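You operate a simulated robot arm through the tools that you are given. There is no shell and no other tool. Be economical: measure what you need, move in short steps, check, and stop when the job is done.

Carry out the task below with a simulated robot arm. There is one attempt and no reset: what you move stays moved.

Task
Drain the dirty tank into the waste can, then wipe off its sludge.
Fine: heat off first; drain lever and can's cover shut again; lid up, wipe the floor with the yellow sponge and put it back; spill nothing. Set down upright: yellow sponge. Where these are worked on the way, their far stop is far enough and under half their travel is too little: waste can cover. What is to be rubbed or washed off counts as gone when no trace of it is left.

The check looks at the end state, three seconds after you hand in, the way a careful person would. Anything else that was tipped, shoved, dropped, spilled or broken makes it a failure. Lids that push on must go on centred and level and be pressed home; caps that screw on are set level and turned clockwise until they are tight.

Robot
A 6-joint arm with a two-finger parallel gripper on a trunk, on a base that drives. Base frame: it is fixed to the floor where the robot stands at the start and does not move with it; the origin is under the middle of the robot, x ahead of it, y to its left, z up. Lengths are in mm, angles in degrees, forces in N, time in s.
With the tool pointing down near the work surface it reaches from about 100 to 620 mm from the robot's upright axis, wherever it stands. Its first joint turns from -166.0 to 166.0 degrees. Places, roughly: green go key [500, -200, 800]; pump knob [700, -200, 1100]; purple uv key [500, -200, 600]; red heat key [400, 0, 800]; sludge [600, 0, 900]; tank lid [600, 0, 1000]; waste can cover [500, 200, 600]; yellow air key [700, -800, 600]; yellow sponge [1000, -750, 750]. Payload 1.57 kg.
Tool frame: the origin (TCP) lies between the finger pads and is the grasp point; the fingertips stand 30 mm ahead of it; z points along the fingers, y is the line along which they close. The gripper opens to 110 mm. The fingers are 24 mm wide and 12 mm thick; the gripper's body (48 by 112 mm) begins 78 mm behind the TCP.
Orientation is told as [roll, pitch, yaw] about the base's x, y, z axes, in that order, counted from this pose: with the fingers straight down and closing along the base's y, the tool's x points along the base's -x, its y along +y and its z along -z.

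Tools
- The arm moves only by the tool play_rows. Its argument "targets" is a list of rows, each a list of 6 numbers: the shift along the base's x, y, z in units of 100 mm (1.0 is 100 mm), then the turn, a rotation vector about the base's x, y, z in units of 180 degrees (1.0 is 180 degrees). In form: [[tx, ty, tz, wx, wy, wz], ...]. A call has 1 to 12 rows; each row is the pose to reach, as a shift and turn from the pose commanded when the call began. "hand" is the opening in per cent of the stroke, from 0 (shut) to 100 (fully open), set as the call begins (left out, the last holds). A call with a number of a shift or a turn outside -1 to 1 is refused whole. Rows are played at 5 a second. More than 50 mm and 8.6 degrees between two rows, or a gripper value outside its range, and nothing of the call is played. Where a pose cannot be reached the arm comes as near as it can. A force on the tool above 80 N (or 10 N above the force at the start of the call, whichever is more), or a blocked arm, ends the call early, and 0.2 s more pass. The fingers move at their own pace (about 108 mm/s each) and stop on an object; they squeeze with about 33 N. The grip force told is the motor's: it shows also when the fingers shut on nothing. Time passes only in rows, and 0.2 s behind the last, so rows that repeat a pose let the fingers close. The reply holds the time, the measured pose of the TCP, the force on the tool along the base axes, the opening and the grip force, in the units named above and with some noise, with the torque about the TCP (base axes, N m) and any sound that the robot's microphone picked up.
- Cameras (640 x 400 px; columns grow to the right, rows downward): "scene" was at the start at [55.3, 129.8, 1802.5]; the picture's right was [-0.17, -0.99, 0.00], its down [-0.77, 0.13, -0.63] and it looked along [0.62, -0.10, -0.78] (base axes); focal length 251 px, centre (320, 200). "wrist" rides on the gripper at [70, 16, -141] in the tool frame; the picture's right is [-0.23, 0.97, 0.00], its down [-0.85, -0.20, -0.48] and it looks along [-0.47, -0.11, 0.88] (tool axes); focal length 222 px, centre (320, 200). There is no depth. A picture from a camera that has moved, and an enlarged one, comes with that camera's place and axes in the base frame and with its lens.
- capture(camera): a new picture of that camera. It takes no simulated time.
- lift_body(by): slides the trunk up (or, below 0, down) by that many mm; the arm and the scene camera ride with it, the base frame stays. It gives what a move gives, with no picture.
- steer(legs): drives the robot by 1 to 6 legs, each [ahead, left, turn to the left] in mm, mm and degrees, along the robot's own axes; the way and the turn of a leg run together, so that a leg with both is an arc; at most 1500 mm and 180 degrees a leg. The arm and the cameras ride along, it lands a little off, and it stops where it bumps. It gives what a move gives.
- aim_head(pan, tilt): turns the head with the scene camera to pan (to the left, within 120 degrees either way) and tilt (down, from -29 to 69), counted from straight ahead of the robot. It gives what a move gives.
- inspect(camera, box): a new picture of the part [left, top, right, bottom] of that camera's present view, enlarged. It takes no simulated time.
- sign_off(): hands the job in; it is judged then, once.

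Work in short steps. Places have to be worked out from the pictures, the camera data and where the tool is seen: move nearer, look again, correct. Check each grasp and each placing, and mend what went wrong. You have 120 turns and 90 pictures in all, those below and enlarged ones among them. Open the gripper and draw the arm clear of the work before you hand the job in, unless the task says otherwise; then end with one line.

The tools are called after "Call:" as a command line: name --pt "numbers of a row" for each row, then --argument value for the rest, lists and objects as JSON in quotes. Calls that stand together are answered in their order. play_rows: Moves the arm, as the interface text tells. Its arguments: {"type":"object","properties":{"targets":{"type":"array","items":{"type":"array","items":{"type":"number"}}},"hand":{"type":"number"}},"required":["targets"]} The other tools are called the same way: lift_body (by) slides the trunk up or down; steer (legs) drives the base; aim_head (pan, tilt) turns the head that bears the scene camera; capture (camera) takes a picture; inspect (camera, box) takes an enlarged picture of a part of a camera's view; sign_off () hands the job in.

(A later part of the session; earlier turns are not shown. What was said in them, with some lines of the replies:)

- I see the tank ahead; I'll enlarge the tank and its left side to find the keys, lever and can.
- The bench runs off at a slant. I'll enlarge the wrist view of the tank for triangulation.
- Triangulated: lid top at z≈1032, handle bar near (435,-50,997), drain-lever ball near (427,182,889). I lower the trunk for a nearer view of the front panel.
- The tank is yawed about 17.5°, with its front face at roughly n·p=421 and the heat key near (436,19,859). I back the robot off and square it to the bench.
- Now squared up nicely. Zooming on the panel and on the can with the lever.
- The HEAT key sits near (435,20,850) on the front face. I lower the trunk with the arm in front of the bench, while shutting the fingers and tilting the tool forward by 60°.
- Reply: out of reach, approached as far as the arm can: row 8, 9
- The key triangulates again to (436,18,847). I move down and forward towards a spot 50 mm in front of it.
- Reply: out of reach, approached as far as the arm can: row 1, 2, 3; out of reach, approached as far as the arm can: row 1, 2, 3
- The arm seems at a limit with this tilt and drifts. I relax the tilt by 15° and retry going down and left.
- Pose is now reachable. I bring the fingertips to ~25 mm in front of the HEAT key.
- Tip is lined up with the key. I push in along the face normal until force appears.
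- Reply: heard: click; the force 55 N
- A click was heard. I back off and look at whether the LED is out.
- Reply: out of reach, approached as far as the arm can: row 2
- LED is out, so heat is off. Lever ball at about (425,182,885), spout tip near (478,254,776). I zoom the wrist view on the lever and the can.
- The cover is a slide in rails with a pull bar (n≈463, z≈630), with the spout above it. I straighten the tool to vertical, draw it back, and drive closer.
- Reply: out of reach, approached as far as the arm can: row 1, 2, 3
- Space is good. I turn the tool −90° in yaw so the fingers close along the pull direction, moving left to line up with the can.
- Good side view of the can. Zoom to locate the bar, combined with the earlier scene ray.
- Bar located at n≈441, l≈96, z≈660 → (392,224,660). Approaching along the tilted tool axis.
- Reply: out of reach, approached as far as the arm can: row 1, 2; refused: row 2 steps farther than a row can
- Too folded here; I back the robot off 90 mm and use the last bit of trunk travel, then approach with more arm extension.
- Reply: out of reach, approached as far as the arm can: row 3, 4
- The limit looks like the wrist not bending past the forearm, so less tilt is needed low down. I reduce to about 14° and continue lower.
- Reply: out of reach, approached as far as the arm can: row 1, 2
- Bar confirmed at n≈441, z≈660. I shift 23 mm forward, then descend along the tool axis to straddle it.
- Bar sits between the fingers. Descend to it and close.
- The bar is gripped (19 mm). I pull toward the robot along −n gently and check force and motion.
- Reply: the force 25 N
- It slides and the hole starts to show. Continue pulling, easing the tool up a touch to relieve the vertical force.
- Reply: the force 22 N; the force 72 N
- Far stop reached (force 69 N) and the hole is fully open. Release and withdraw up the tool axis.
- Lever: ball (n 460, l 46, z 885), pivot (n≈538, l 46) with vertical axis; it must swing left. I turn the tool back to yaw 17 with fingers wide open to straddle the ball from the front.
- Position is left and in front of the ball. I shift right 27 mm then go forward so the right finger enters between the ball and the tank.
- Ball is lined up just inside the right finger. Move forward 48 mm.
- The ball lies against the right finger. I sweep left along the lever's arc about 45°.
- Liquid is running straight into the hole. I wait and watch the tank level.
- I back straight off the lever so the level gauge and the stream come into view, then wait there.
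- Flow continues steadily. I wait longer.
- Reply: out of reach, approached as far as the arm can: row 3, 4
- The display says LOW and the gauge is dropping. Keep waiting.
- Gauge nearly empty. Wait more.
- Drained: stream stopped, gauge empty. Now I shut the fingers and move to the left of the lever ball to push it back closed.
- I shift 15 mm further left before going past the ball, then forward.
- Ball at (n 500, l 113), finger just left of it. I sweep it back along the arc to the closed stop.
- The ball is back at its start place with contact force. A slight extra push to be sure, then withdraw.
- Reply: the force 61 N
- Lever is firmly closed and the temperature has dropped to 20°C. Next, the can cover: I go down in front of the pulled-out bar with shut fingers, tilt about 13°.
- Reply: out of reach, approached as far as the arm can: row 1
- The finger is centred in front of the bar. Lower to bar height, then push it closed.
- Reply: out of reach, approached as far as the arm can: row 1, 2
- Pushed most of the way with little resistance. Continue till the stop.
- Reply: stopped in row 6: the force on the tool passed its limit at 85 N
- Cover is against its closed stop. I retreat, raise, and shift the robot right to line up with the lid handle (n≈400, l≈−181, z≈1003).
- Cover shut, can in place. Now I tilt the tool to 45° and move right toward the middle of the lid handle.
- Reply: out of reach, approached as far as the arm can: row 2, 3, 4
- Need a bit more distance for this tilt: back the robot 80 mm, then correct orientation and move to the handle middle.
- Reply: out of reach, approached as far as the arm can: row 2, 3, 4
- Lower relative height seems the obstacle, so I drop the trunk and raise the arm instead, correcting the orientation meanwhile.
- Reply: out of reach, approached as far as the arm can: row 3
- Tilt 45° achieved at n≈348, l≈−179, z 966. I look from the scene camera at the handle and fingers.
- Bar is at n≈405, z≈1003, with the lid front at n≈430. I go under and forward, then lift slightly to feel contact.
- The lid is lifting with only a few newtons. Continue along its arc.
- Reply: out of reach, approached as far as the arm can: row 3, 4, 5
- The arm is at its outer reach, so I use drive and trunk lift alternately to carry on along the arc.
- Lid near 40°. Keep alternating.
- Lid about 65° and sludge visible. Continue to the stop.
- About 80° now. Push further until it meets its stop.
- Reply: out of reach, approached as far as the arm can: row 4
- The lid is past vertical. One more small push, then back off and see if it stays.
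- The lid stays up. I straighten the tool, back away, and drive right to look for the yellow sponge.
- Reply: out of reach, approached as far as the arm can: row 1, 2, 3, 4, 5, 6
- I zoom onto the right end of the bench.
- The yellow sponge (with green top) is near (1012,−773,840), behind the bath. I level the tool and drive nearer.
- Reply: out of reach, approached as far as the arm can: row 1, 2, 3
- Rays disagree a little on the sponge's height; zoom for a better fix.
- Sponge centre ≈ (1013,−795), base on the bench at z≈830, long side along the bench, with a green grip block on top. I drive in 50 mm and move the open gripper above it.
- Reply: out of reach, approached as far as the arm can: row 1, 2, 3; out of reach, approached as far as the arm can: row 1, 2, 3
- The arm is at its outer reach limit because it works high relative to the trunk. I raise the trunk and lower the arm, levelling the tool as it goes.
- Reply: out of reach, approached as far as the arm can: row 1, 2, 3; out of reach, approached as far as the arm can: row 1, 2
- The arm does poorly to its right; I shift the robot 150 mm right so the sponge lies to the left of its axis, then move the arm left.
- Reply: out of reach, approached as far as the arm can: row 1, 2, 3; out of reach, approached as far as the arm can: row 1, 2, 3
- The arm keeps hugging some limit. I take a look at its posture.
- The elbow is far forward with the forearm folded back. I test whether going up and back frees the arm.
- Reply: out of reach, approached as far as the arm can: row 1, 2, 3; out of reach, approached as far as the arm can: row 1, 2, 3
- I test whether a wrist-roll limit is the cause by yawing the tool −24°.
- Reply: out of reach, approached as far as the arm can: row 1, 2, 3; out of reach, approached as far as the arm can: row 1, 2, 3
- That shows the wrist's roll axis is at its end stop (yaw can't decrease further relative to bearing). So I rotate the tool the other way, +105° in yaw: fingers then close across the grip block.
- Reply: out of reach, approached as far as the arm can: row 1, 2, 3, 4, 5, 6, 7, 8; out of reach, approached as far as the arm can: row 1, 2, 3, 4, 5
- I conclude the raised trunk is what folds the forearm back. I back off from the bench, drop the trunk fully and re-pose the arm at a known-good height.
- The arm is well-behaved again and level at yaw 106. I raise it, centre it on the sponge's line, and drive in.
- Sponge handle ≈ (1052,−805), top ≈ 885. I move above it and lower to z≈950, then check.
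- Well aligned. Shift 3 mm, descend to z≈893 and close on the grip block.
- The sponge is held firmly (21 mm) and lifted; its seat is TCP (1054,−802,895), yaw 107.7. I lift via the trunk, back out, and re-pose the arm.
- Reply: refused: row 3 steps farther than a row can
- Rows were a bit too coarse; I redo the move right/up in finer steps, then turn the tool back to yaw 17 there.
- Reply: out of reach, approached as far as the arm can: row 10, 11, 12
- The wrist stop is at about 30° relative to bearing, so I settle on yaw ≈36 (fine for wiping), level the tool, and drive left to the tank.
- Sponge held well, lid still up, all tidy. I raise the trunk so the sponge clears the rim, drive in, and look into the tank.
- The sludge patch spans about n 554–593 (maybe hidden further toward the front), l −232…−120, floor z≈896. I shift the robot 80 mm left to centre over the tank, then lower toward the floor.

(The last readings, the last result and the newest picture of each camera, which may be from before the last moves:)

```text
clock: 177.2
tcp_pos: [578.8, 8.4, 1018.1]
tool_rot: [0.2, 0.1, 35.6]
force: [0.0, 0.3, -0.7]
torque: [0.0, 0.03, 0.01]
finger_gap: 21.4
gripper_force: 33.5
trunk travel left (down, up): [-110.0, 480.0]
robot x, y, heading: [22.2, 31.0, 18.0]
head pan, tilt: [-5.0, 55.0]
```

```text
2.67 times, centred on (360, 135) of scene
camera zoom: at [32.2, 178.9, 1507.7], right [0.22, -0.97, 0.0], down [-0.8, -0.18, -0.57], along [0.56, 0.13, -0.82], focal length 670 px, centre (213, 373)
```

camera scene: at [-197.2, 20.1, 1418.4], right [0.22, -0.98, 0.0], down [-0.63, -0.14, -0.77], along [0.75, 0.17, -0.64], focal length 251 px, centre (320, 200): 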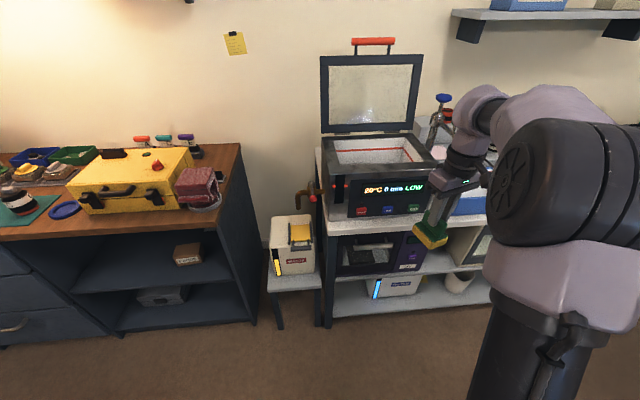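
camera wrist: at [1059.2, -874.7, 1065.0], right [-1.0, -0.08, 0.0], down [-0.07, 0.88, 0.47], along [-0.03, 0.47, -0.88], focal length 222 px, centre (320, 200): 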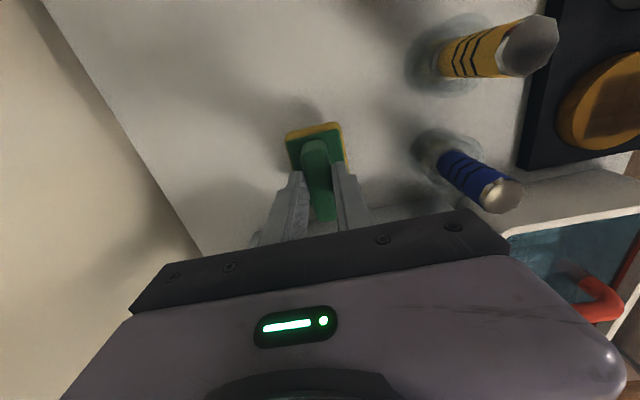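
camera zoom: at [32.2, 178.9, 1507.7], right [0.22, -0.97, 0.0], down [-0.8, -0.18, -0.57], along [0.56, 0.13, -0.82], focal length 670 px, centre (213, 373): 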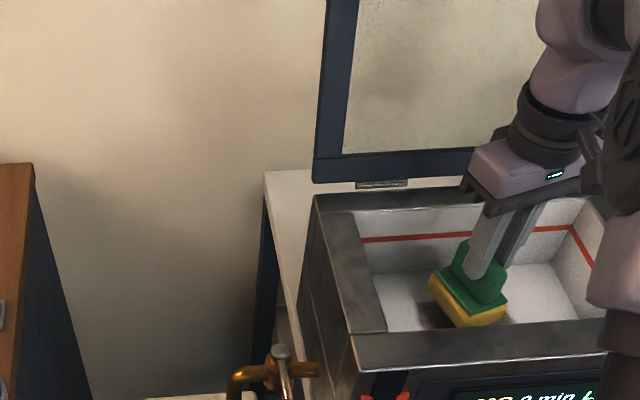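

The sponge is inside, centred. I lower it carefully until it touches the floor.

Call:
play_rows --pt "0 0 -0.25 0 0 0" --pt "0 0 -0.42 0 0 0" --pt "0 0 -0.48 0 0 0" --pt "0 0 -0.53 0 0 0"

Call:
play_rows --pt "0 0 -0.03 0 0 0" --pt "0 0 -0.06 0 0 0"

```text
clock: 178.2
tcp_pos: [578.1, 6.6, 969.7]
tool_rot: [0.0, -0.3, 35.6]
force: [6.2, -2.9, 63.9]
torque: [0.88, 0.56, 0.02]
finger_gap: 21.3
gripper_force: 33.2
trunk travel left (down, up): [-110.0, 480.0]
robot x, y, heading: [21.3, 30.4, 18.2]
head pan, tilt: [-5.0, 55.0]
```

```text
clock: 178.7
tcp_pos: [578.7, 6.3, 968.6]
tool_rot: [-0.2, -0.4, 35.7]
force: [-14.9, 2.1, 37.8]
torque: [0.48, 1.8, 0.21]
finger_gap: 21.4
gripper_force: 32.9
trunk travel left (down, up): [-110.0, 480.0]
robot x, y, heading: [29.4, 32.8, 17.7]
head pan, tilt: [-5.0, 55.0]
stopped in row 2: the force on the tool passed its limit at 84 N (the readings are from after the stop); the commanded pose is now the measured one
```

Floor contact at TCP z≈970. I ease 1.5 mm and sweep the sponge back and forth over the patch.

Call:
play_rows --pt "0 0 0.012 0 0 0" --pt "-0.105 0.334 0.012 0 0 0" --pt "-0.175 0.553 0.012 0 0 0" --pt "-0.09 0.28 0.012 0 0 0" --pt "0 0 0.012 0 0 0" --pt "0.105 -0.334 0.012 0 0 0" --pt "0.211 -0.668 0.012 0 0 0" --pt "0.421 -0.602 0.012 0 0 0" --pt "0.315 -0.268 0.012 0 0 0" --pt "0.21 0.066 0.012 0 0 0" --pt "0.105 0.4 0.012 0 0 0" --pt "0.035 0.619 0.012 0 0 0"

```text
clock: 181.3
tcp_pos: [582.6, 62.8, 968.7]
tool_rot: [-0.2, -0.6, 35.7]
force: [13.4, -38.6, 58.5]
torque: [-1.1, -0.71, -0.1]
finger_gap: 22.0
gripper_force: 32.9
trunk travel left (down, up): [-110.0, 480.0]
robot x, y, heading: [22.7, 33.8, 17.8]
head pan, tilt: [-5.0, 55.0]
```

Good pressure. Now sweep the front strip, easing by another millimetre.

Call:
play_rows --pt "-0.21 -0.066 0.012 0 0 0" --pt "-0.42 -0.132 0.012 0 0 0" --pt "-0.36 -0.323 0.012 0 0 0" --pt "-0.3 -0.514 0.012 0 0 0" --pt "-0.24 -0.705 0.012 0 0 0" --pt "-0.155 -0.97 0.012 0 0 0" --pt "-0.24 -0.705 0.012 0 0 0" --pt "-0.3 -0.514 0.012 0 0 0" --pt "-0.36 -0.323 0.012 0 0 0" --pt "-0.16 -0.26 0.012 0 0 0" --pt "-0.08 -0.514 0.012 0 0 0" --pt "0.0 -0.77 0.012 0 0 0"

Call:
play_rows --pt "0 0 0.3 0 0 0" --pt "0 0 0.7 0 0 0" --pt "0 0 1.0 0 0 0"

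Call:
lift_body --by 60

Call:
steer --legs '[[-70, 0, 0]]'

Call:
inspect --camera "scene" --box '[270, 60, 430, 160]'

```text
clock: 183.9
tcp_pos: [586.4, -5.1, 968.9]
tool_rot: [-0.2, -0.3, 35.7]
force: [0.9, 1.8, 3.9]
torque: [0.13, 0.06, -0.01]
finger_gap: 21.2
gripper_force: 32.9
trunk travel left (down, up): [-110.0, 480.0]
robot x, y, heading: [24.4, 31.4, 17.8]
head pan, tilt: [-5.0, 55.0]
```

```text
clock: 184.7
tcp_pos: [583.8, -8.1, 1068.0]
tool_rot: [-0.1, -0.2, 35.6]
force: [0.9, -0.5, 0.1]
torque: [-0.01, -0.01, -0.03]
finger_gap: 21.3
gripper_force: 33.2
trunk travel left (down, up): [-110.0, 480.0]
robot x, y, heading: [28.0, 34.0, 18.1]
head pan, tilt: [-5.0, 55.0]
```

```text
clock: 185.7
tcp_pos: [583.7, -6.9, 1127.2]
tool_rot: [0.0, -0.2, 35.6]
force: [-0.8, 0.1, -1.8]
torque: [-0.04, -0.01, -0.02]
finger_gap: 21.5
gripper_force: 32.6
trunk travel left (down, up): [-170.0, 420.0]
robot x, y, heading: [23.4, 30.4, 18.0]
head pan, tilt: [-5.0, 55.0]
```

```text
clock: 186.7
tcp_pos: [518.1, -30.2, 1128.5]
tool_rot: [0.0, -0.3, 35.4]
force: [-0.4, 0.4, -0.3]
torque: [0.01, -0.05, -0.03]
finger_gap: 21.4
gripper_force: 32.7
trunk travel left (down, up): [-170.0, 420.0]
robot x, y, heading: [-45.8, 12.8, 18.1]
head pan, tilt: [-5.0, 55.0]
```

```text
4.00 times, centred on (350, 110) of scene
camera zoom: at [-34.8, 157.3, 1567.8], right [0.22, -0.98, 0.0], down [-0.8, -0.18, -0.57], along [0.56, 0.13, -0.82], focal length 1005 px, centre (200, 560)
```

zoom: 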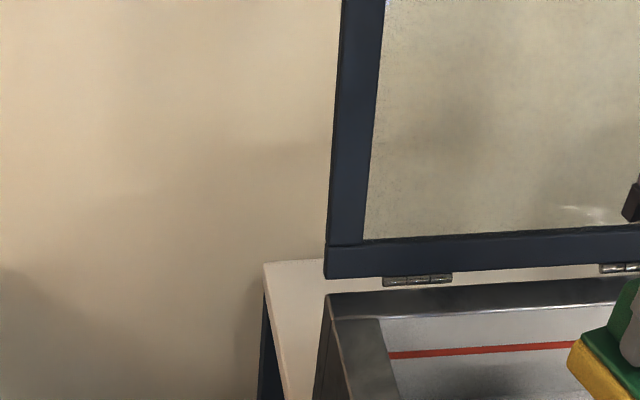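

I raise the trunk and turn the head to look steeply into the tank.

Call:
lift_body --by 250

Call:
aim_head --pan -28 --tilt 58

Call:
inspect --camera "scene" --box '[200, 100, 440, 250]'

```text
clock: 189.2
tcp_pos: [518.1, -30.9, 1378.1]
tool_rot: [0.0, -0.2, 35.5]
force: [0.0, -1.0, 0.1]
torque: [-0.01, -0.02, -0.01]
finger_gap: 21.6
gripper_force: 32.7
trunk travel left (down, up): [-420.0, 170.0]
robot x, y, heading: [-44.3, 11.5, 17.9]
head pan, tilt: [-5.0, 55.0]
```

```text
clock: 190.1
tcp_pos: [518.0, -30.0, 1377.3]
tool_rot: [0.0, -0.2, 35.4]
force: [0.2, 0.6, -1.4]
torque: [0.05, -0.01, -0.02]
finger_gap: 21.1
gripper_force: 32.9
trunk travel left (down, up): [-420.0, 170.0]
robot x, y, heading: [-41.3, 12.4, 18.0]
head pan, tilt: [-28.0, 58.0]
```

```text
2.67 times, centred on (320, 175) of scene
camera zoom: at [-36.0, 129.5, 1814.0], right [-0.18, -0.98, 0.0], down [-0.83, 0.15, -0.53], along [0.52, -0.09, -0.85], focal length 670 px, centre (320, 267)
```

zoom: 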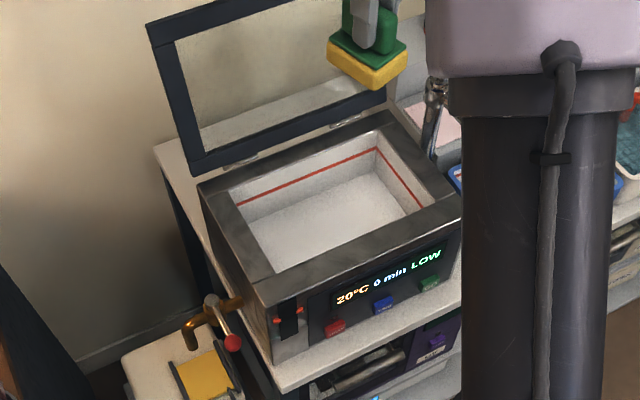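

The floor looks clean; one closer look to be sure no trace is left.

Call:
inspect --camera "scene" --box '[280, 150, 376, 210]'

```text
6.67 times, centred on (328, 180) of scene
camera zoom: at [-36.0, 129.5, 1814.0], right [-0.18, -0.98, 0.0], down [-0.83, 0.15, -0.53], along [0.52, -0.09, -0.85], focal length 1676 px, centre (267, 333)
```

zoom: 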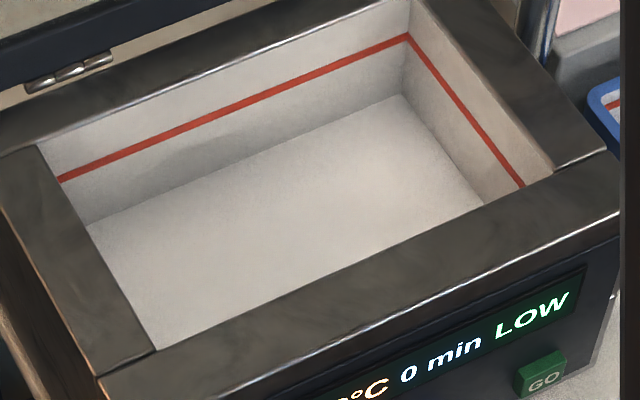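

The tank floor is spotless. I back out and carry the sponge back to the right, lower the trunk and turn the tool to its grasp yaw.

Call:
steer --legs '[[-210, 0, 0], [0, -1113, -0.3]]'

Call:
lift_body --by -285

Call:
play_rows --pt "0 0 0 0 0 0.045" --pt "0 0 0 0 0 0.09" --pt "0 0 0 0 0 0.135" --pt "0 0 0 0 0 0.18" --pt "0 0 0 0 0 0.225" --pt "0 0 0 0 0 0.27" --pt "0 0 0 0 0 0.315" --pt "0 0 0 0 0 0.36" --pt "0 0 0 0 0 0.402"

```text
clock: 196.9
tcp_pos: [654.8, -1116.6, 1377.9]
tool_rot: [0.0, -0.3, 36.0]
force: [-0.2, 0.2, -0.6]
torque: [-0.02, 0.02, -0.02]
finger_gap: 21.3
gripper_force: 33.0
trunk travel left (down, up): [-420.0, 170.0]
robot x, y, heading: [94.6, -1078.6, 18.4]
head pan, tilt: [-28.0, 58.0]
```

```text
clock: 199.8
tcp_pos: [656.4, -1115.4, 1094.5]
tool_rot: [0.0, -0.2, 36.0]
force: [-0.6, 0.0, -0.5]
torque: [-0.01, -0.01, 0.02]
finger_gap: 21.2
gripper_force: 32.8
trunk travel left (down, up): [-135.0, 455.0]
robot x, y, heading: [90.6, -1078.3, 18.3]
head pan, tilt: [-28.0, 58.0]
```

```text
clock: 201.8
tcp_pos: [654.9, -1116.1, 1091.4]
tool_rot: [0.0, -0.2, 108.6]
force: [0.5, -0.4, 0.1]
torque: [0.03, 0.02, -0.01]
finger_gap: 21.4
gripper_force: 33.0
trunk travel left (down, up): [-135.0, 455.0]
robot x, y, heading: [93.0, -1078.2, 18.4]
head pan, tilt: [-28.0, 58.0]
```

Oriented. I bring the arm left onto the sponge's line and extend, in front of the bench, then drive in.

Call:
play_rows --pt "-0.1 0.35 -0.05 0 0 0" --pt "-0.2 0.7 -0.1 0 0 0" --pt "-0.28 0.98 -0.15 0 0 -0.003"

Call:
play_rows --pt "0.1 0.35 -0.05 0 0 0" --pt "0.3 0.7 -0.1 0 0 0" --pt "0.55 0.98 -0.2 0 0 0" --pt "0.68 1.0 -0.2 0 0 0"

Call:
steer --legs '[[372, 0, -0.6]]'

```text
clock: 202.6
tcp_pos: [625.9, -1016.9, 1075.7]
tool_rot: [0.0, -0.2, 107.9]
force: [0.0, -1.1, -1.1]
torque: [0.02, 0.03, 0.01]
finger_gap: 21.4
gripper_force: 33.2
trunk travel left (down, up): [-135.0, 455.0]
robot x, y, heading: [93.7, -1078.4, 18.3]
head pan, tilt: [-28.0, 58.0]
```

```text
clock: 203.6
tcp_pos: [696.0, -916.7, 1055.4]
tool_rot: [0.0, -0.2, 107.8]
force: [-0.3, -0.1, -1.1]
torque: [0.01, 0.02, 0.01]
finger_gap: 21.2
gripper_force: 33.1
trunk travel left (down, up): [-135.0, 455.0]
robot x, y, heading: [93.0, -1080.0, 18.2]
head pan, tilt: [-28.0, 58.0]
```

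```text
clock: 205.9
tcp_pos: [1047.0, -821.7, 1056.3]
tool_rot: [0.0, -0.4, 106.4]
force: [0.1, -0.1, -0.9]
torque: [-0.01, 0.02, 0.0]
finger_gap: 21.4
gripper_force: 33.0
trunk travel left (down, up): [-135.0, 455.0]
robot x, y, heading: [438.3, -965.9, 17.0]
head pan, tilt: [-28.0, 58.0]
```

Drive in 15 mm more, then correct position and yaw with the arm and lower the trunk.

Call:
steer --legs '[[15, 0, 0]]'

Call:
play_rows --pt "-0.03 0.08 0 0 0 0.004" --pt "-0.06 0.15 0 0 0 0.0072"

Call:
lift_body --by -110

Call:
capture --camera "wrist"

```text
clock: 206.7
tcp_pos: [1062.4, -818.6, 1056.3]
tool_rot: [0.0, -0.2, 106.5]
force: [-0.3, -0.6, -1.5]
torque: [0.01, 0.0, 0.0]
finger_gap: 21.3
gripper_force: 32.9
trunk travel left (down, up): [-135.0, 455.0]
robot x, y, heading: [455.9, -965.7, 16.6]
head pan, tilt: [-28.0, 58.0]
```

```text
clock: 207.3
tcp_pos: [1054.9, -804.5, 1055.7]
tool_rot: [0.0, -0.2, 107.8]
force: [-0.4, 0.1, -0.4]
torque: [-0.03, 0.02, 0.03]
finger_gap: 21.3
gripper_force: 32.9
trunk travel left (down, up): [-135.0, 455.0]
robot x, y, heading: [453.9, -964.0, 17.0]
head pan, tilt: [-28.0, 58.0]
```

```text
clock: 208.7
tcp_pos: [1055.6, -804.4, 946.1]
tool_rot: [0.0, -0.2, 107.7]
force: [0.5, 0.1, -0.7]
torque: [0.04, 0.01, 0.01]
finger_gap: 21.4
gripper_force: 33.1
trunk travel left (down, up): [-25.0, 565.0]
robot x, y, heading: [451.8, -965.1, 16.9]
head pan, tilt: [-28.0, 58.0]
```

```text
6 pictures are left
camera wrist: at [1060.9, -875.4, 1088.6], right [-1.0, -0.08, 0.0], down [-0.07, 0.87, 0.48], along [-0.04, 0.48, -0.88], focal length 222 px, centre (320, 200)
```

wrist: 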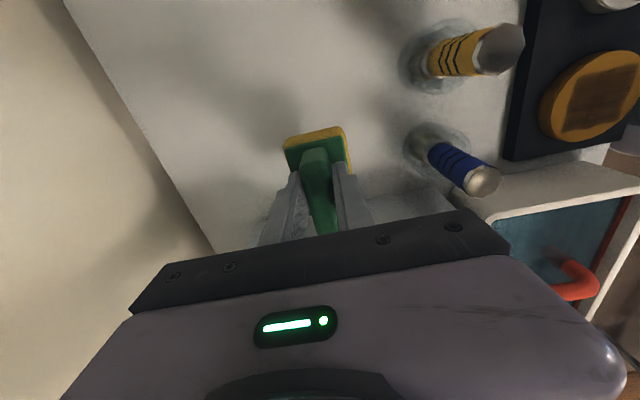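

Above the original spot, same view as before. Lower slowly until it touches.

Call:
play_rows --pt "-0.01 0.02 -0.2 0 0 0" --pt "-0.01 0.02 -0.38 0 0 0" --pt "-0.01 0.02 -0.45 0 0 0"

Call:
play_rows --pt "0 0 -0.02 0 0 0" --pt "0 0 -0.04 0 0 0" --pt "0 0 -0.06 0 0 0"

```text
clock: 209.5
tcp_pos: [1053.5, -801.4, 900.8]
tool_rot: [-0.1, -0.2, 107.7]
force: [0.7, -0.3, -1.2]
torque: [0.01, 0.0, -0.02]
finger_gap: 21.6
gripper_force: 32.6
trunk travel left (down, up): [-25.0, 565.0]
robot x, y, heading: [452.0, -966.9, 16.9]
head pan, tilt: [-28.0, 58.0]
```

```text
clock: 210.3
tcp_pos: [1054.9, -800.9, 894.3]
tool_rot: [0.0, -0.2, 107.7]
force: [1.1, -0.2, 0.2]
torque: [0.02, -0.04, -0.03]
finger_gap: 21.6
gripper_force: 33.2
trunk travel left (down, up): [-25.0, 565.0]
robot x, y, heading: [456.4, -969.5, 16.7]
head pan, tilt: [-28.0, 58.0]
```

Just touching. One more millimetre or so, then release and rise.

Call:
play_rows --pt "0 0 -0.01 0 0 0" --pt "0 0 -0.015 0 0 0"

Call:
play_rows --pt "0 0 0 0 0 0" --pt "0 0 0 0 0 0" --pt "0 0 0 0 0 0" --hand 60

Call:
play_rows --pt "0 0 0.2 0 0 0" --pt "0 0 0.5 0 0 0"

Call:
capture --camera "wrist"

```text
clock: 210.9
tcp_pos: [1053.5, -801.0, 891.9]
tool_rot: [0.1, -0.2, 107.7]
force: [-0.5, 0.7, -1.0]
torque: [0.0, 0.04, 0.01]
finger_gap: 21.7
gripper_force: 32.8
trunk travel left (down, up): [-25.0, 565.0]
robot x, y, heading: [454.1, -963.6, 17.0]
head pan, tilt: [-28.0, 58.0]
```

```text
clock: 211.7
tcp_pos: [1052.8, -801.6, 893.5]
tool_rot: [0.0, -0.2, 107.7]
force: [0.1, 0.2, -0.5]
torque: [-0.01, 0.01, -0.02]
finger_gap: 66.0
gripper_force: 0.0
trunk travel left (down, up): [-25.0, 565.0]
robot x, y, heading: [455.6, -966.4, 16.6]
head pan, tilt: [-28.0, 58.0]
```

```text
clock: 212.3
tcp_pos: [1054.2, -800.9, 943.7]
tool_rot: [0.0, -0.2, 107.8]
force: [-0.2, -0.1, 0.3]
torque: [0.01, -0.02, 0.0]
finger_gap: 66.0
gripper_force: 0.1
trunk travel left (down, up): [-25.0, 565.0]
robot x, y, heading: [457.2, -962.8, 16.6]
head pan, tilt: [-28.0, 58.0]
```

```text
5 pictures are left
camera wrist: at [1059.4, -872.8, 1086.0], right [-1.0, -0.08, 0.0], down [-0.07, 0.87, 0.48], along [-0.04, 0.48, -0.88], focal length 222 px, centre (320, 200)
```

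wrist: 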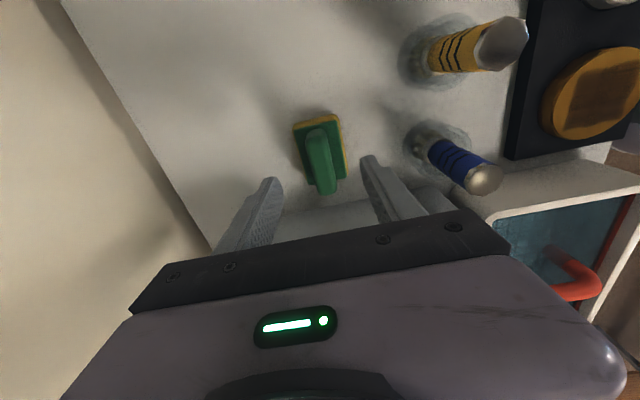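

The sponge stands upright in its place. I lift away, back off, and take a last look at the whole scene.

Call:
lift_body --by 130

Call:
steer --legs '[[-420, 0, 0], [0, 650, 0]]'

Call:
aim_head --pan 15 --tilt 40

Call:
capture --camera "scene"

```text
clock: 213.9
tcp_pos: [1053.3, -801.8, 1072.7]
tool_rot: [0.0, -0.2, 107.7]
force: [0.3, 0.7, 0.1]
torque: [-0.01, -0.01, 0.05]
finger_gap: 66.3
gripper_force: 0.1
trunk travel left (down, up): [-155.0, 435.0]
robot x, y, heading: [454.5, -962.9, 16.8]
head pan, tilt: [-28.0, 58.0]
```

```text
clock: 219.7
tcp_pos: [480.9, -313.7, 1073.9]
tool_rot: [0.0, -0.1, 106.2]
force: [-0.9, -0.1, -0.3]
torque: [0.01, -0.01, 0.04]
finger_gap: 66.1
gripper_force: 0.1
trunk travel left (down, up): [-155.0, 435.0]
robot x, y, heading: [-118.7, -461.7, 15.4]
head pan, tilt: [-28.0, 58.0]
```

```text
clock: 220.8
tcp_pos: [481.4, -312.9, 1072.5]
tool_rot: [-0.1, -0.1, 106.1]
force: [0.5, 0.2, 0.1]
torque: [-0.01, 0.0, -0.01]
finger_gap: 66.2
gripper_force: 0.1
trunk travel left (down, up): [-155.0, 435.0]
robot x, y, heading: [-118.7, -459.1, 15.1]
head pan, tilt: [15.0, 40.0]
```

```text
4 pictures are left
camera scene: at [-102.6, -286.9, 1573.4], right [0.5, -0.86, 0.0], down [-0.56, -0.32, -0.77], along [0.66, 0.39, -0.64], focal length 251 px, centre (320, 200)
```

scene: 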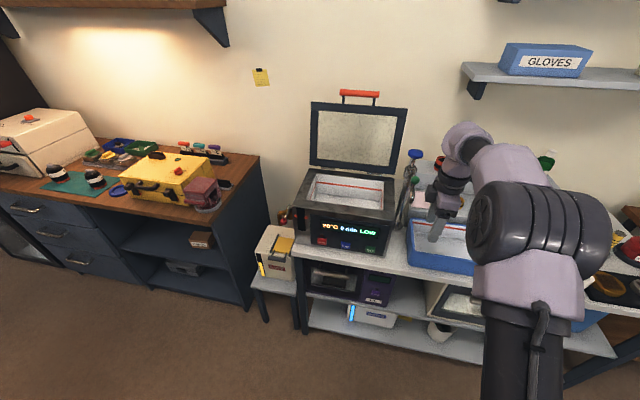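

I draw back further and check the lever, can cover and heat lamp up close.

Call:
steer --legs '[[-200, 0, 0]]'

Call:
inspect --camera "scene" --box '[240, 130, 400, 230]'

```text
clock: 222.4
tcp_pos: [286.8, -368.4, 1073.4]
tool_rot: [-0.1, -0.1, 106.2]
force: [-0.9, 0.4, 0.3]
torque: [0.03, 0.0, -0.03]
finger_gap: 65.6
gripper_force: 0.1
trunk travel left (down, up): [-155.0, 435.0]
robot x, y, heading: [-315.9, -510.7, 15.2]
head pan, tilt: [15.0, 40.0]
```

```text
4.00 times, centred on (320, 180) of scene
camera zoom: at [-297.3, -339.9, 1573.4], right [0.5, -0.86, 0.0], down [-0.56, -0.32, -0.77], along [0.66, 0.39, -0.64], focal length 1005 px, centre (320, 280)
```

zoom: 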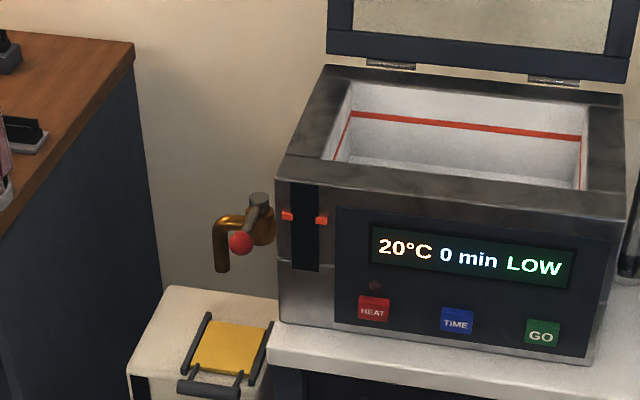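

Heat is off, the tank is empty and clean, the lever and can cover are shut, the lid is up, and the sponge is back in place. The arm is clear with the gripper open, so I hand in.

Call:
sign_off

```text
The job is handed in.
```

The tank is drained into the waste can and its floor wiped clean; heat is off, the drain lever and can cover are shut, and the yellow sponge is back upright in its place. I saw no spill. I left the lid up, since the task did not say to shut it.
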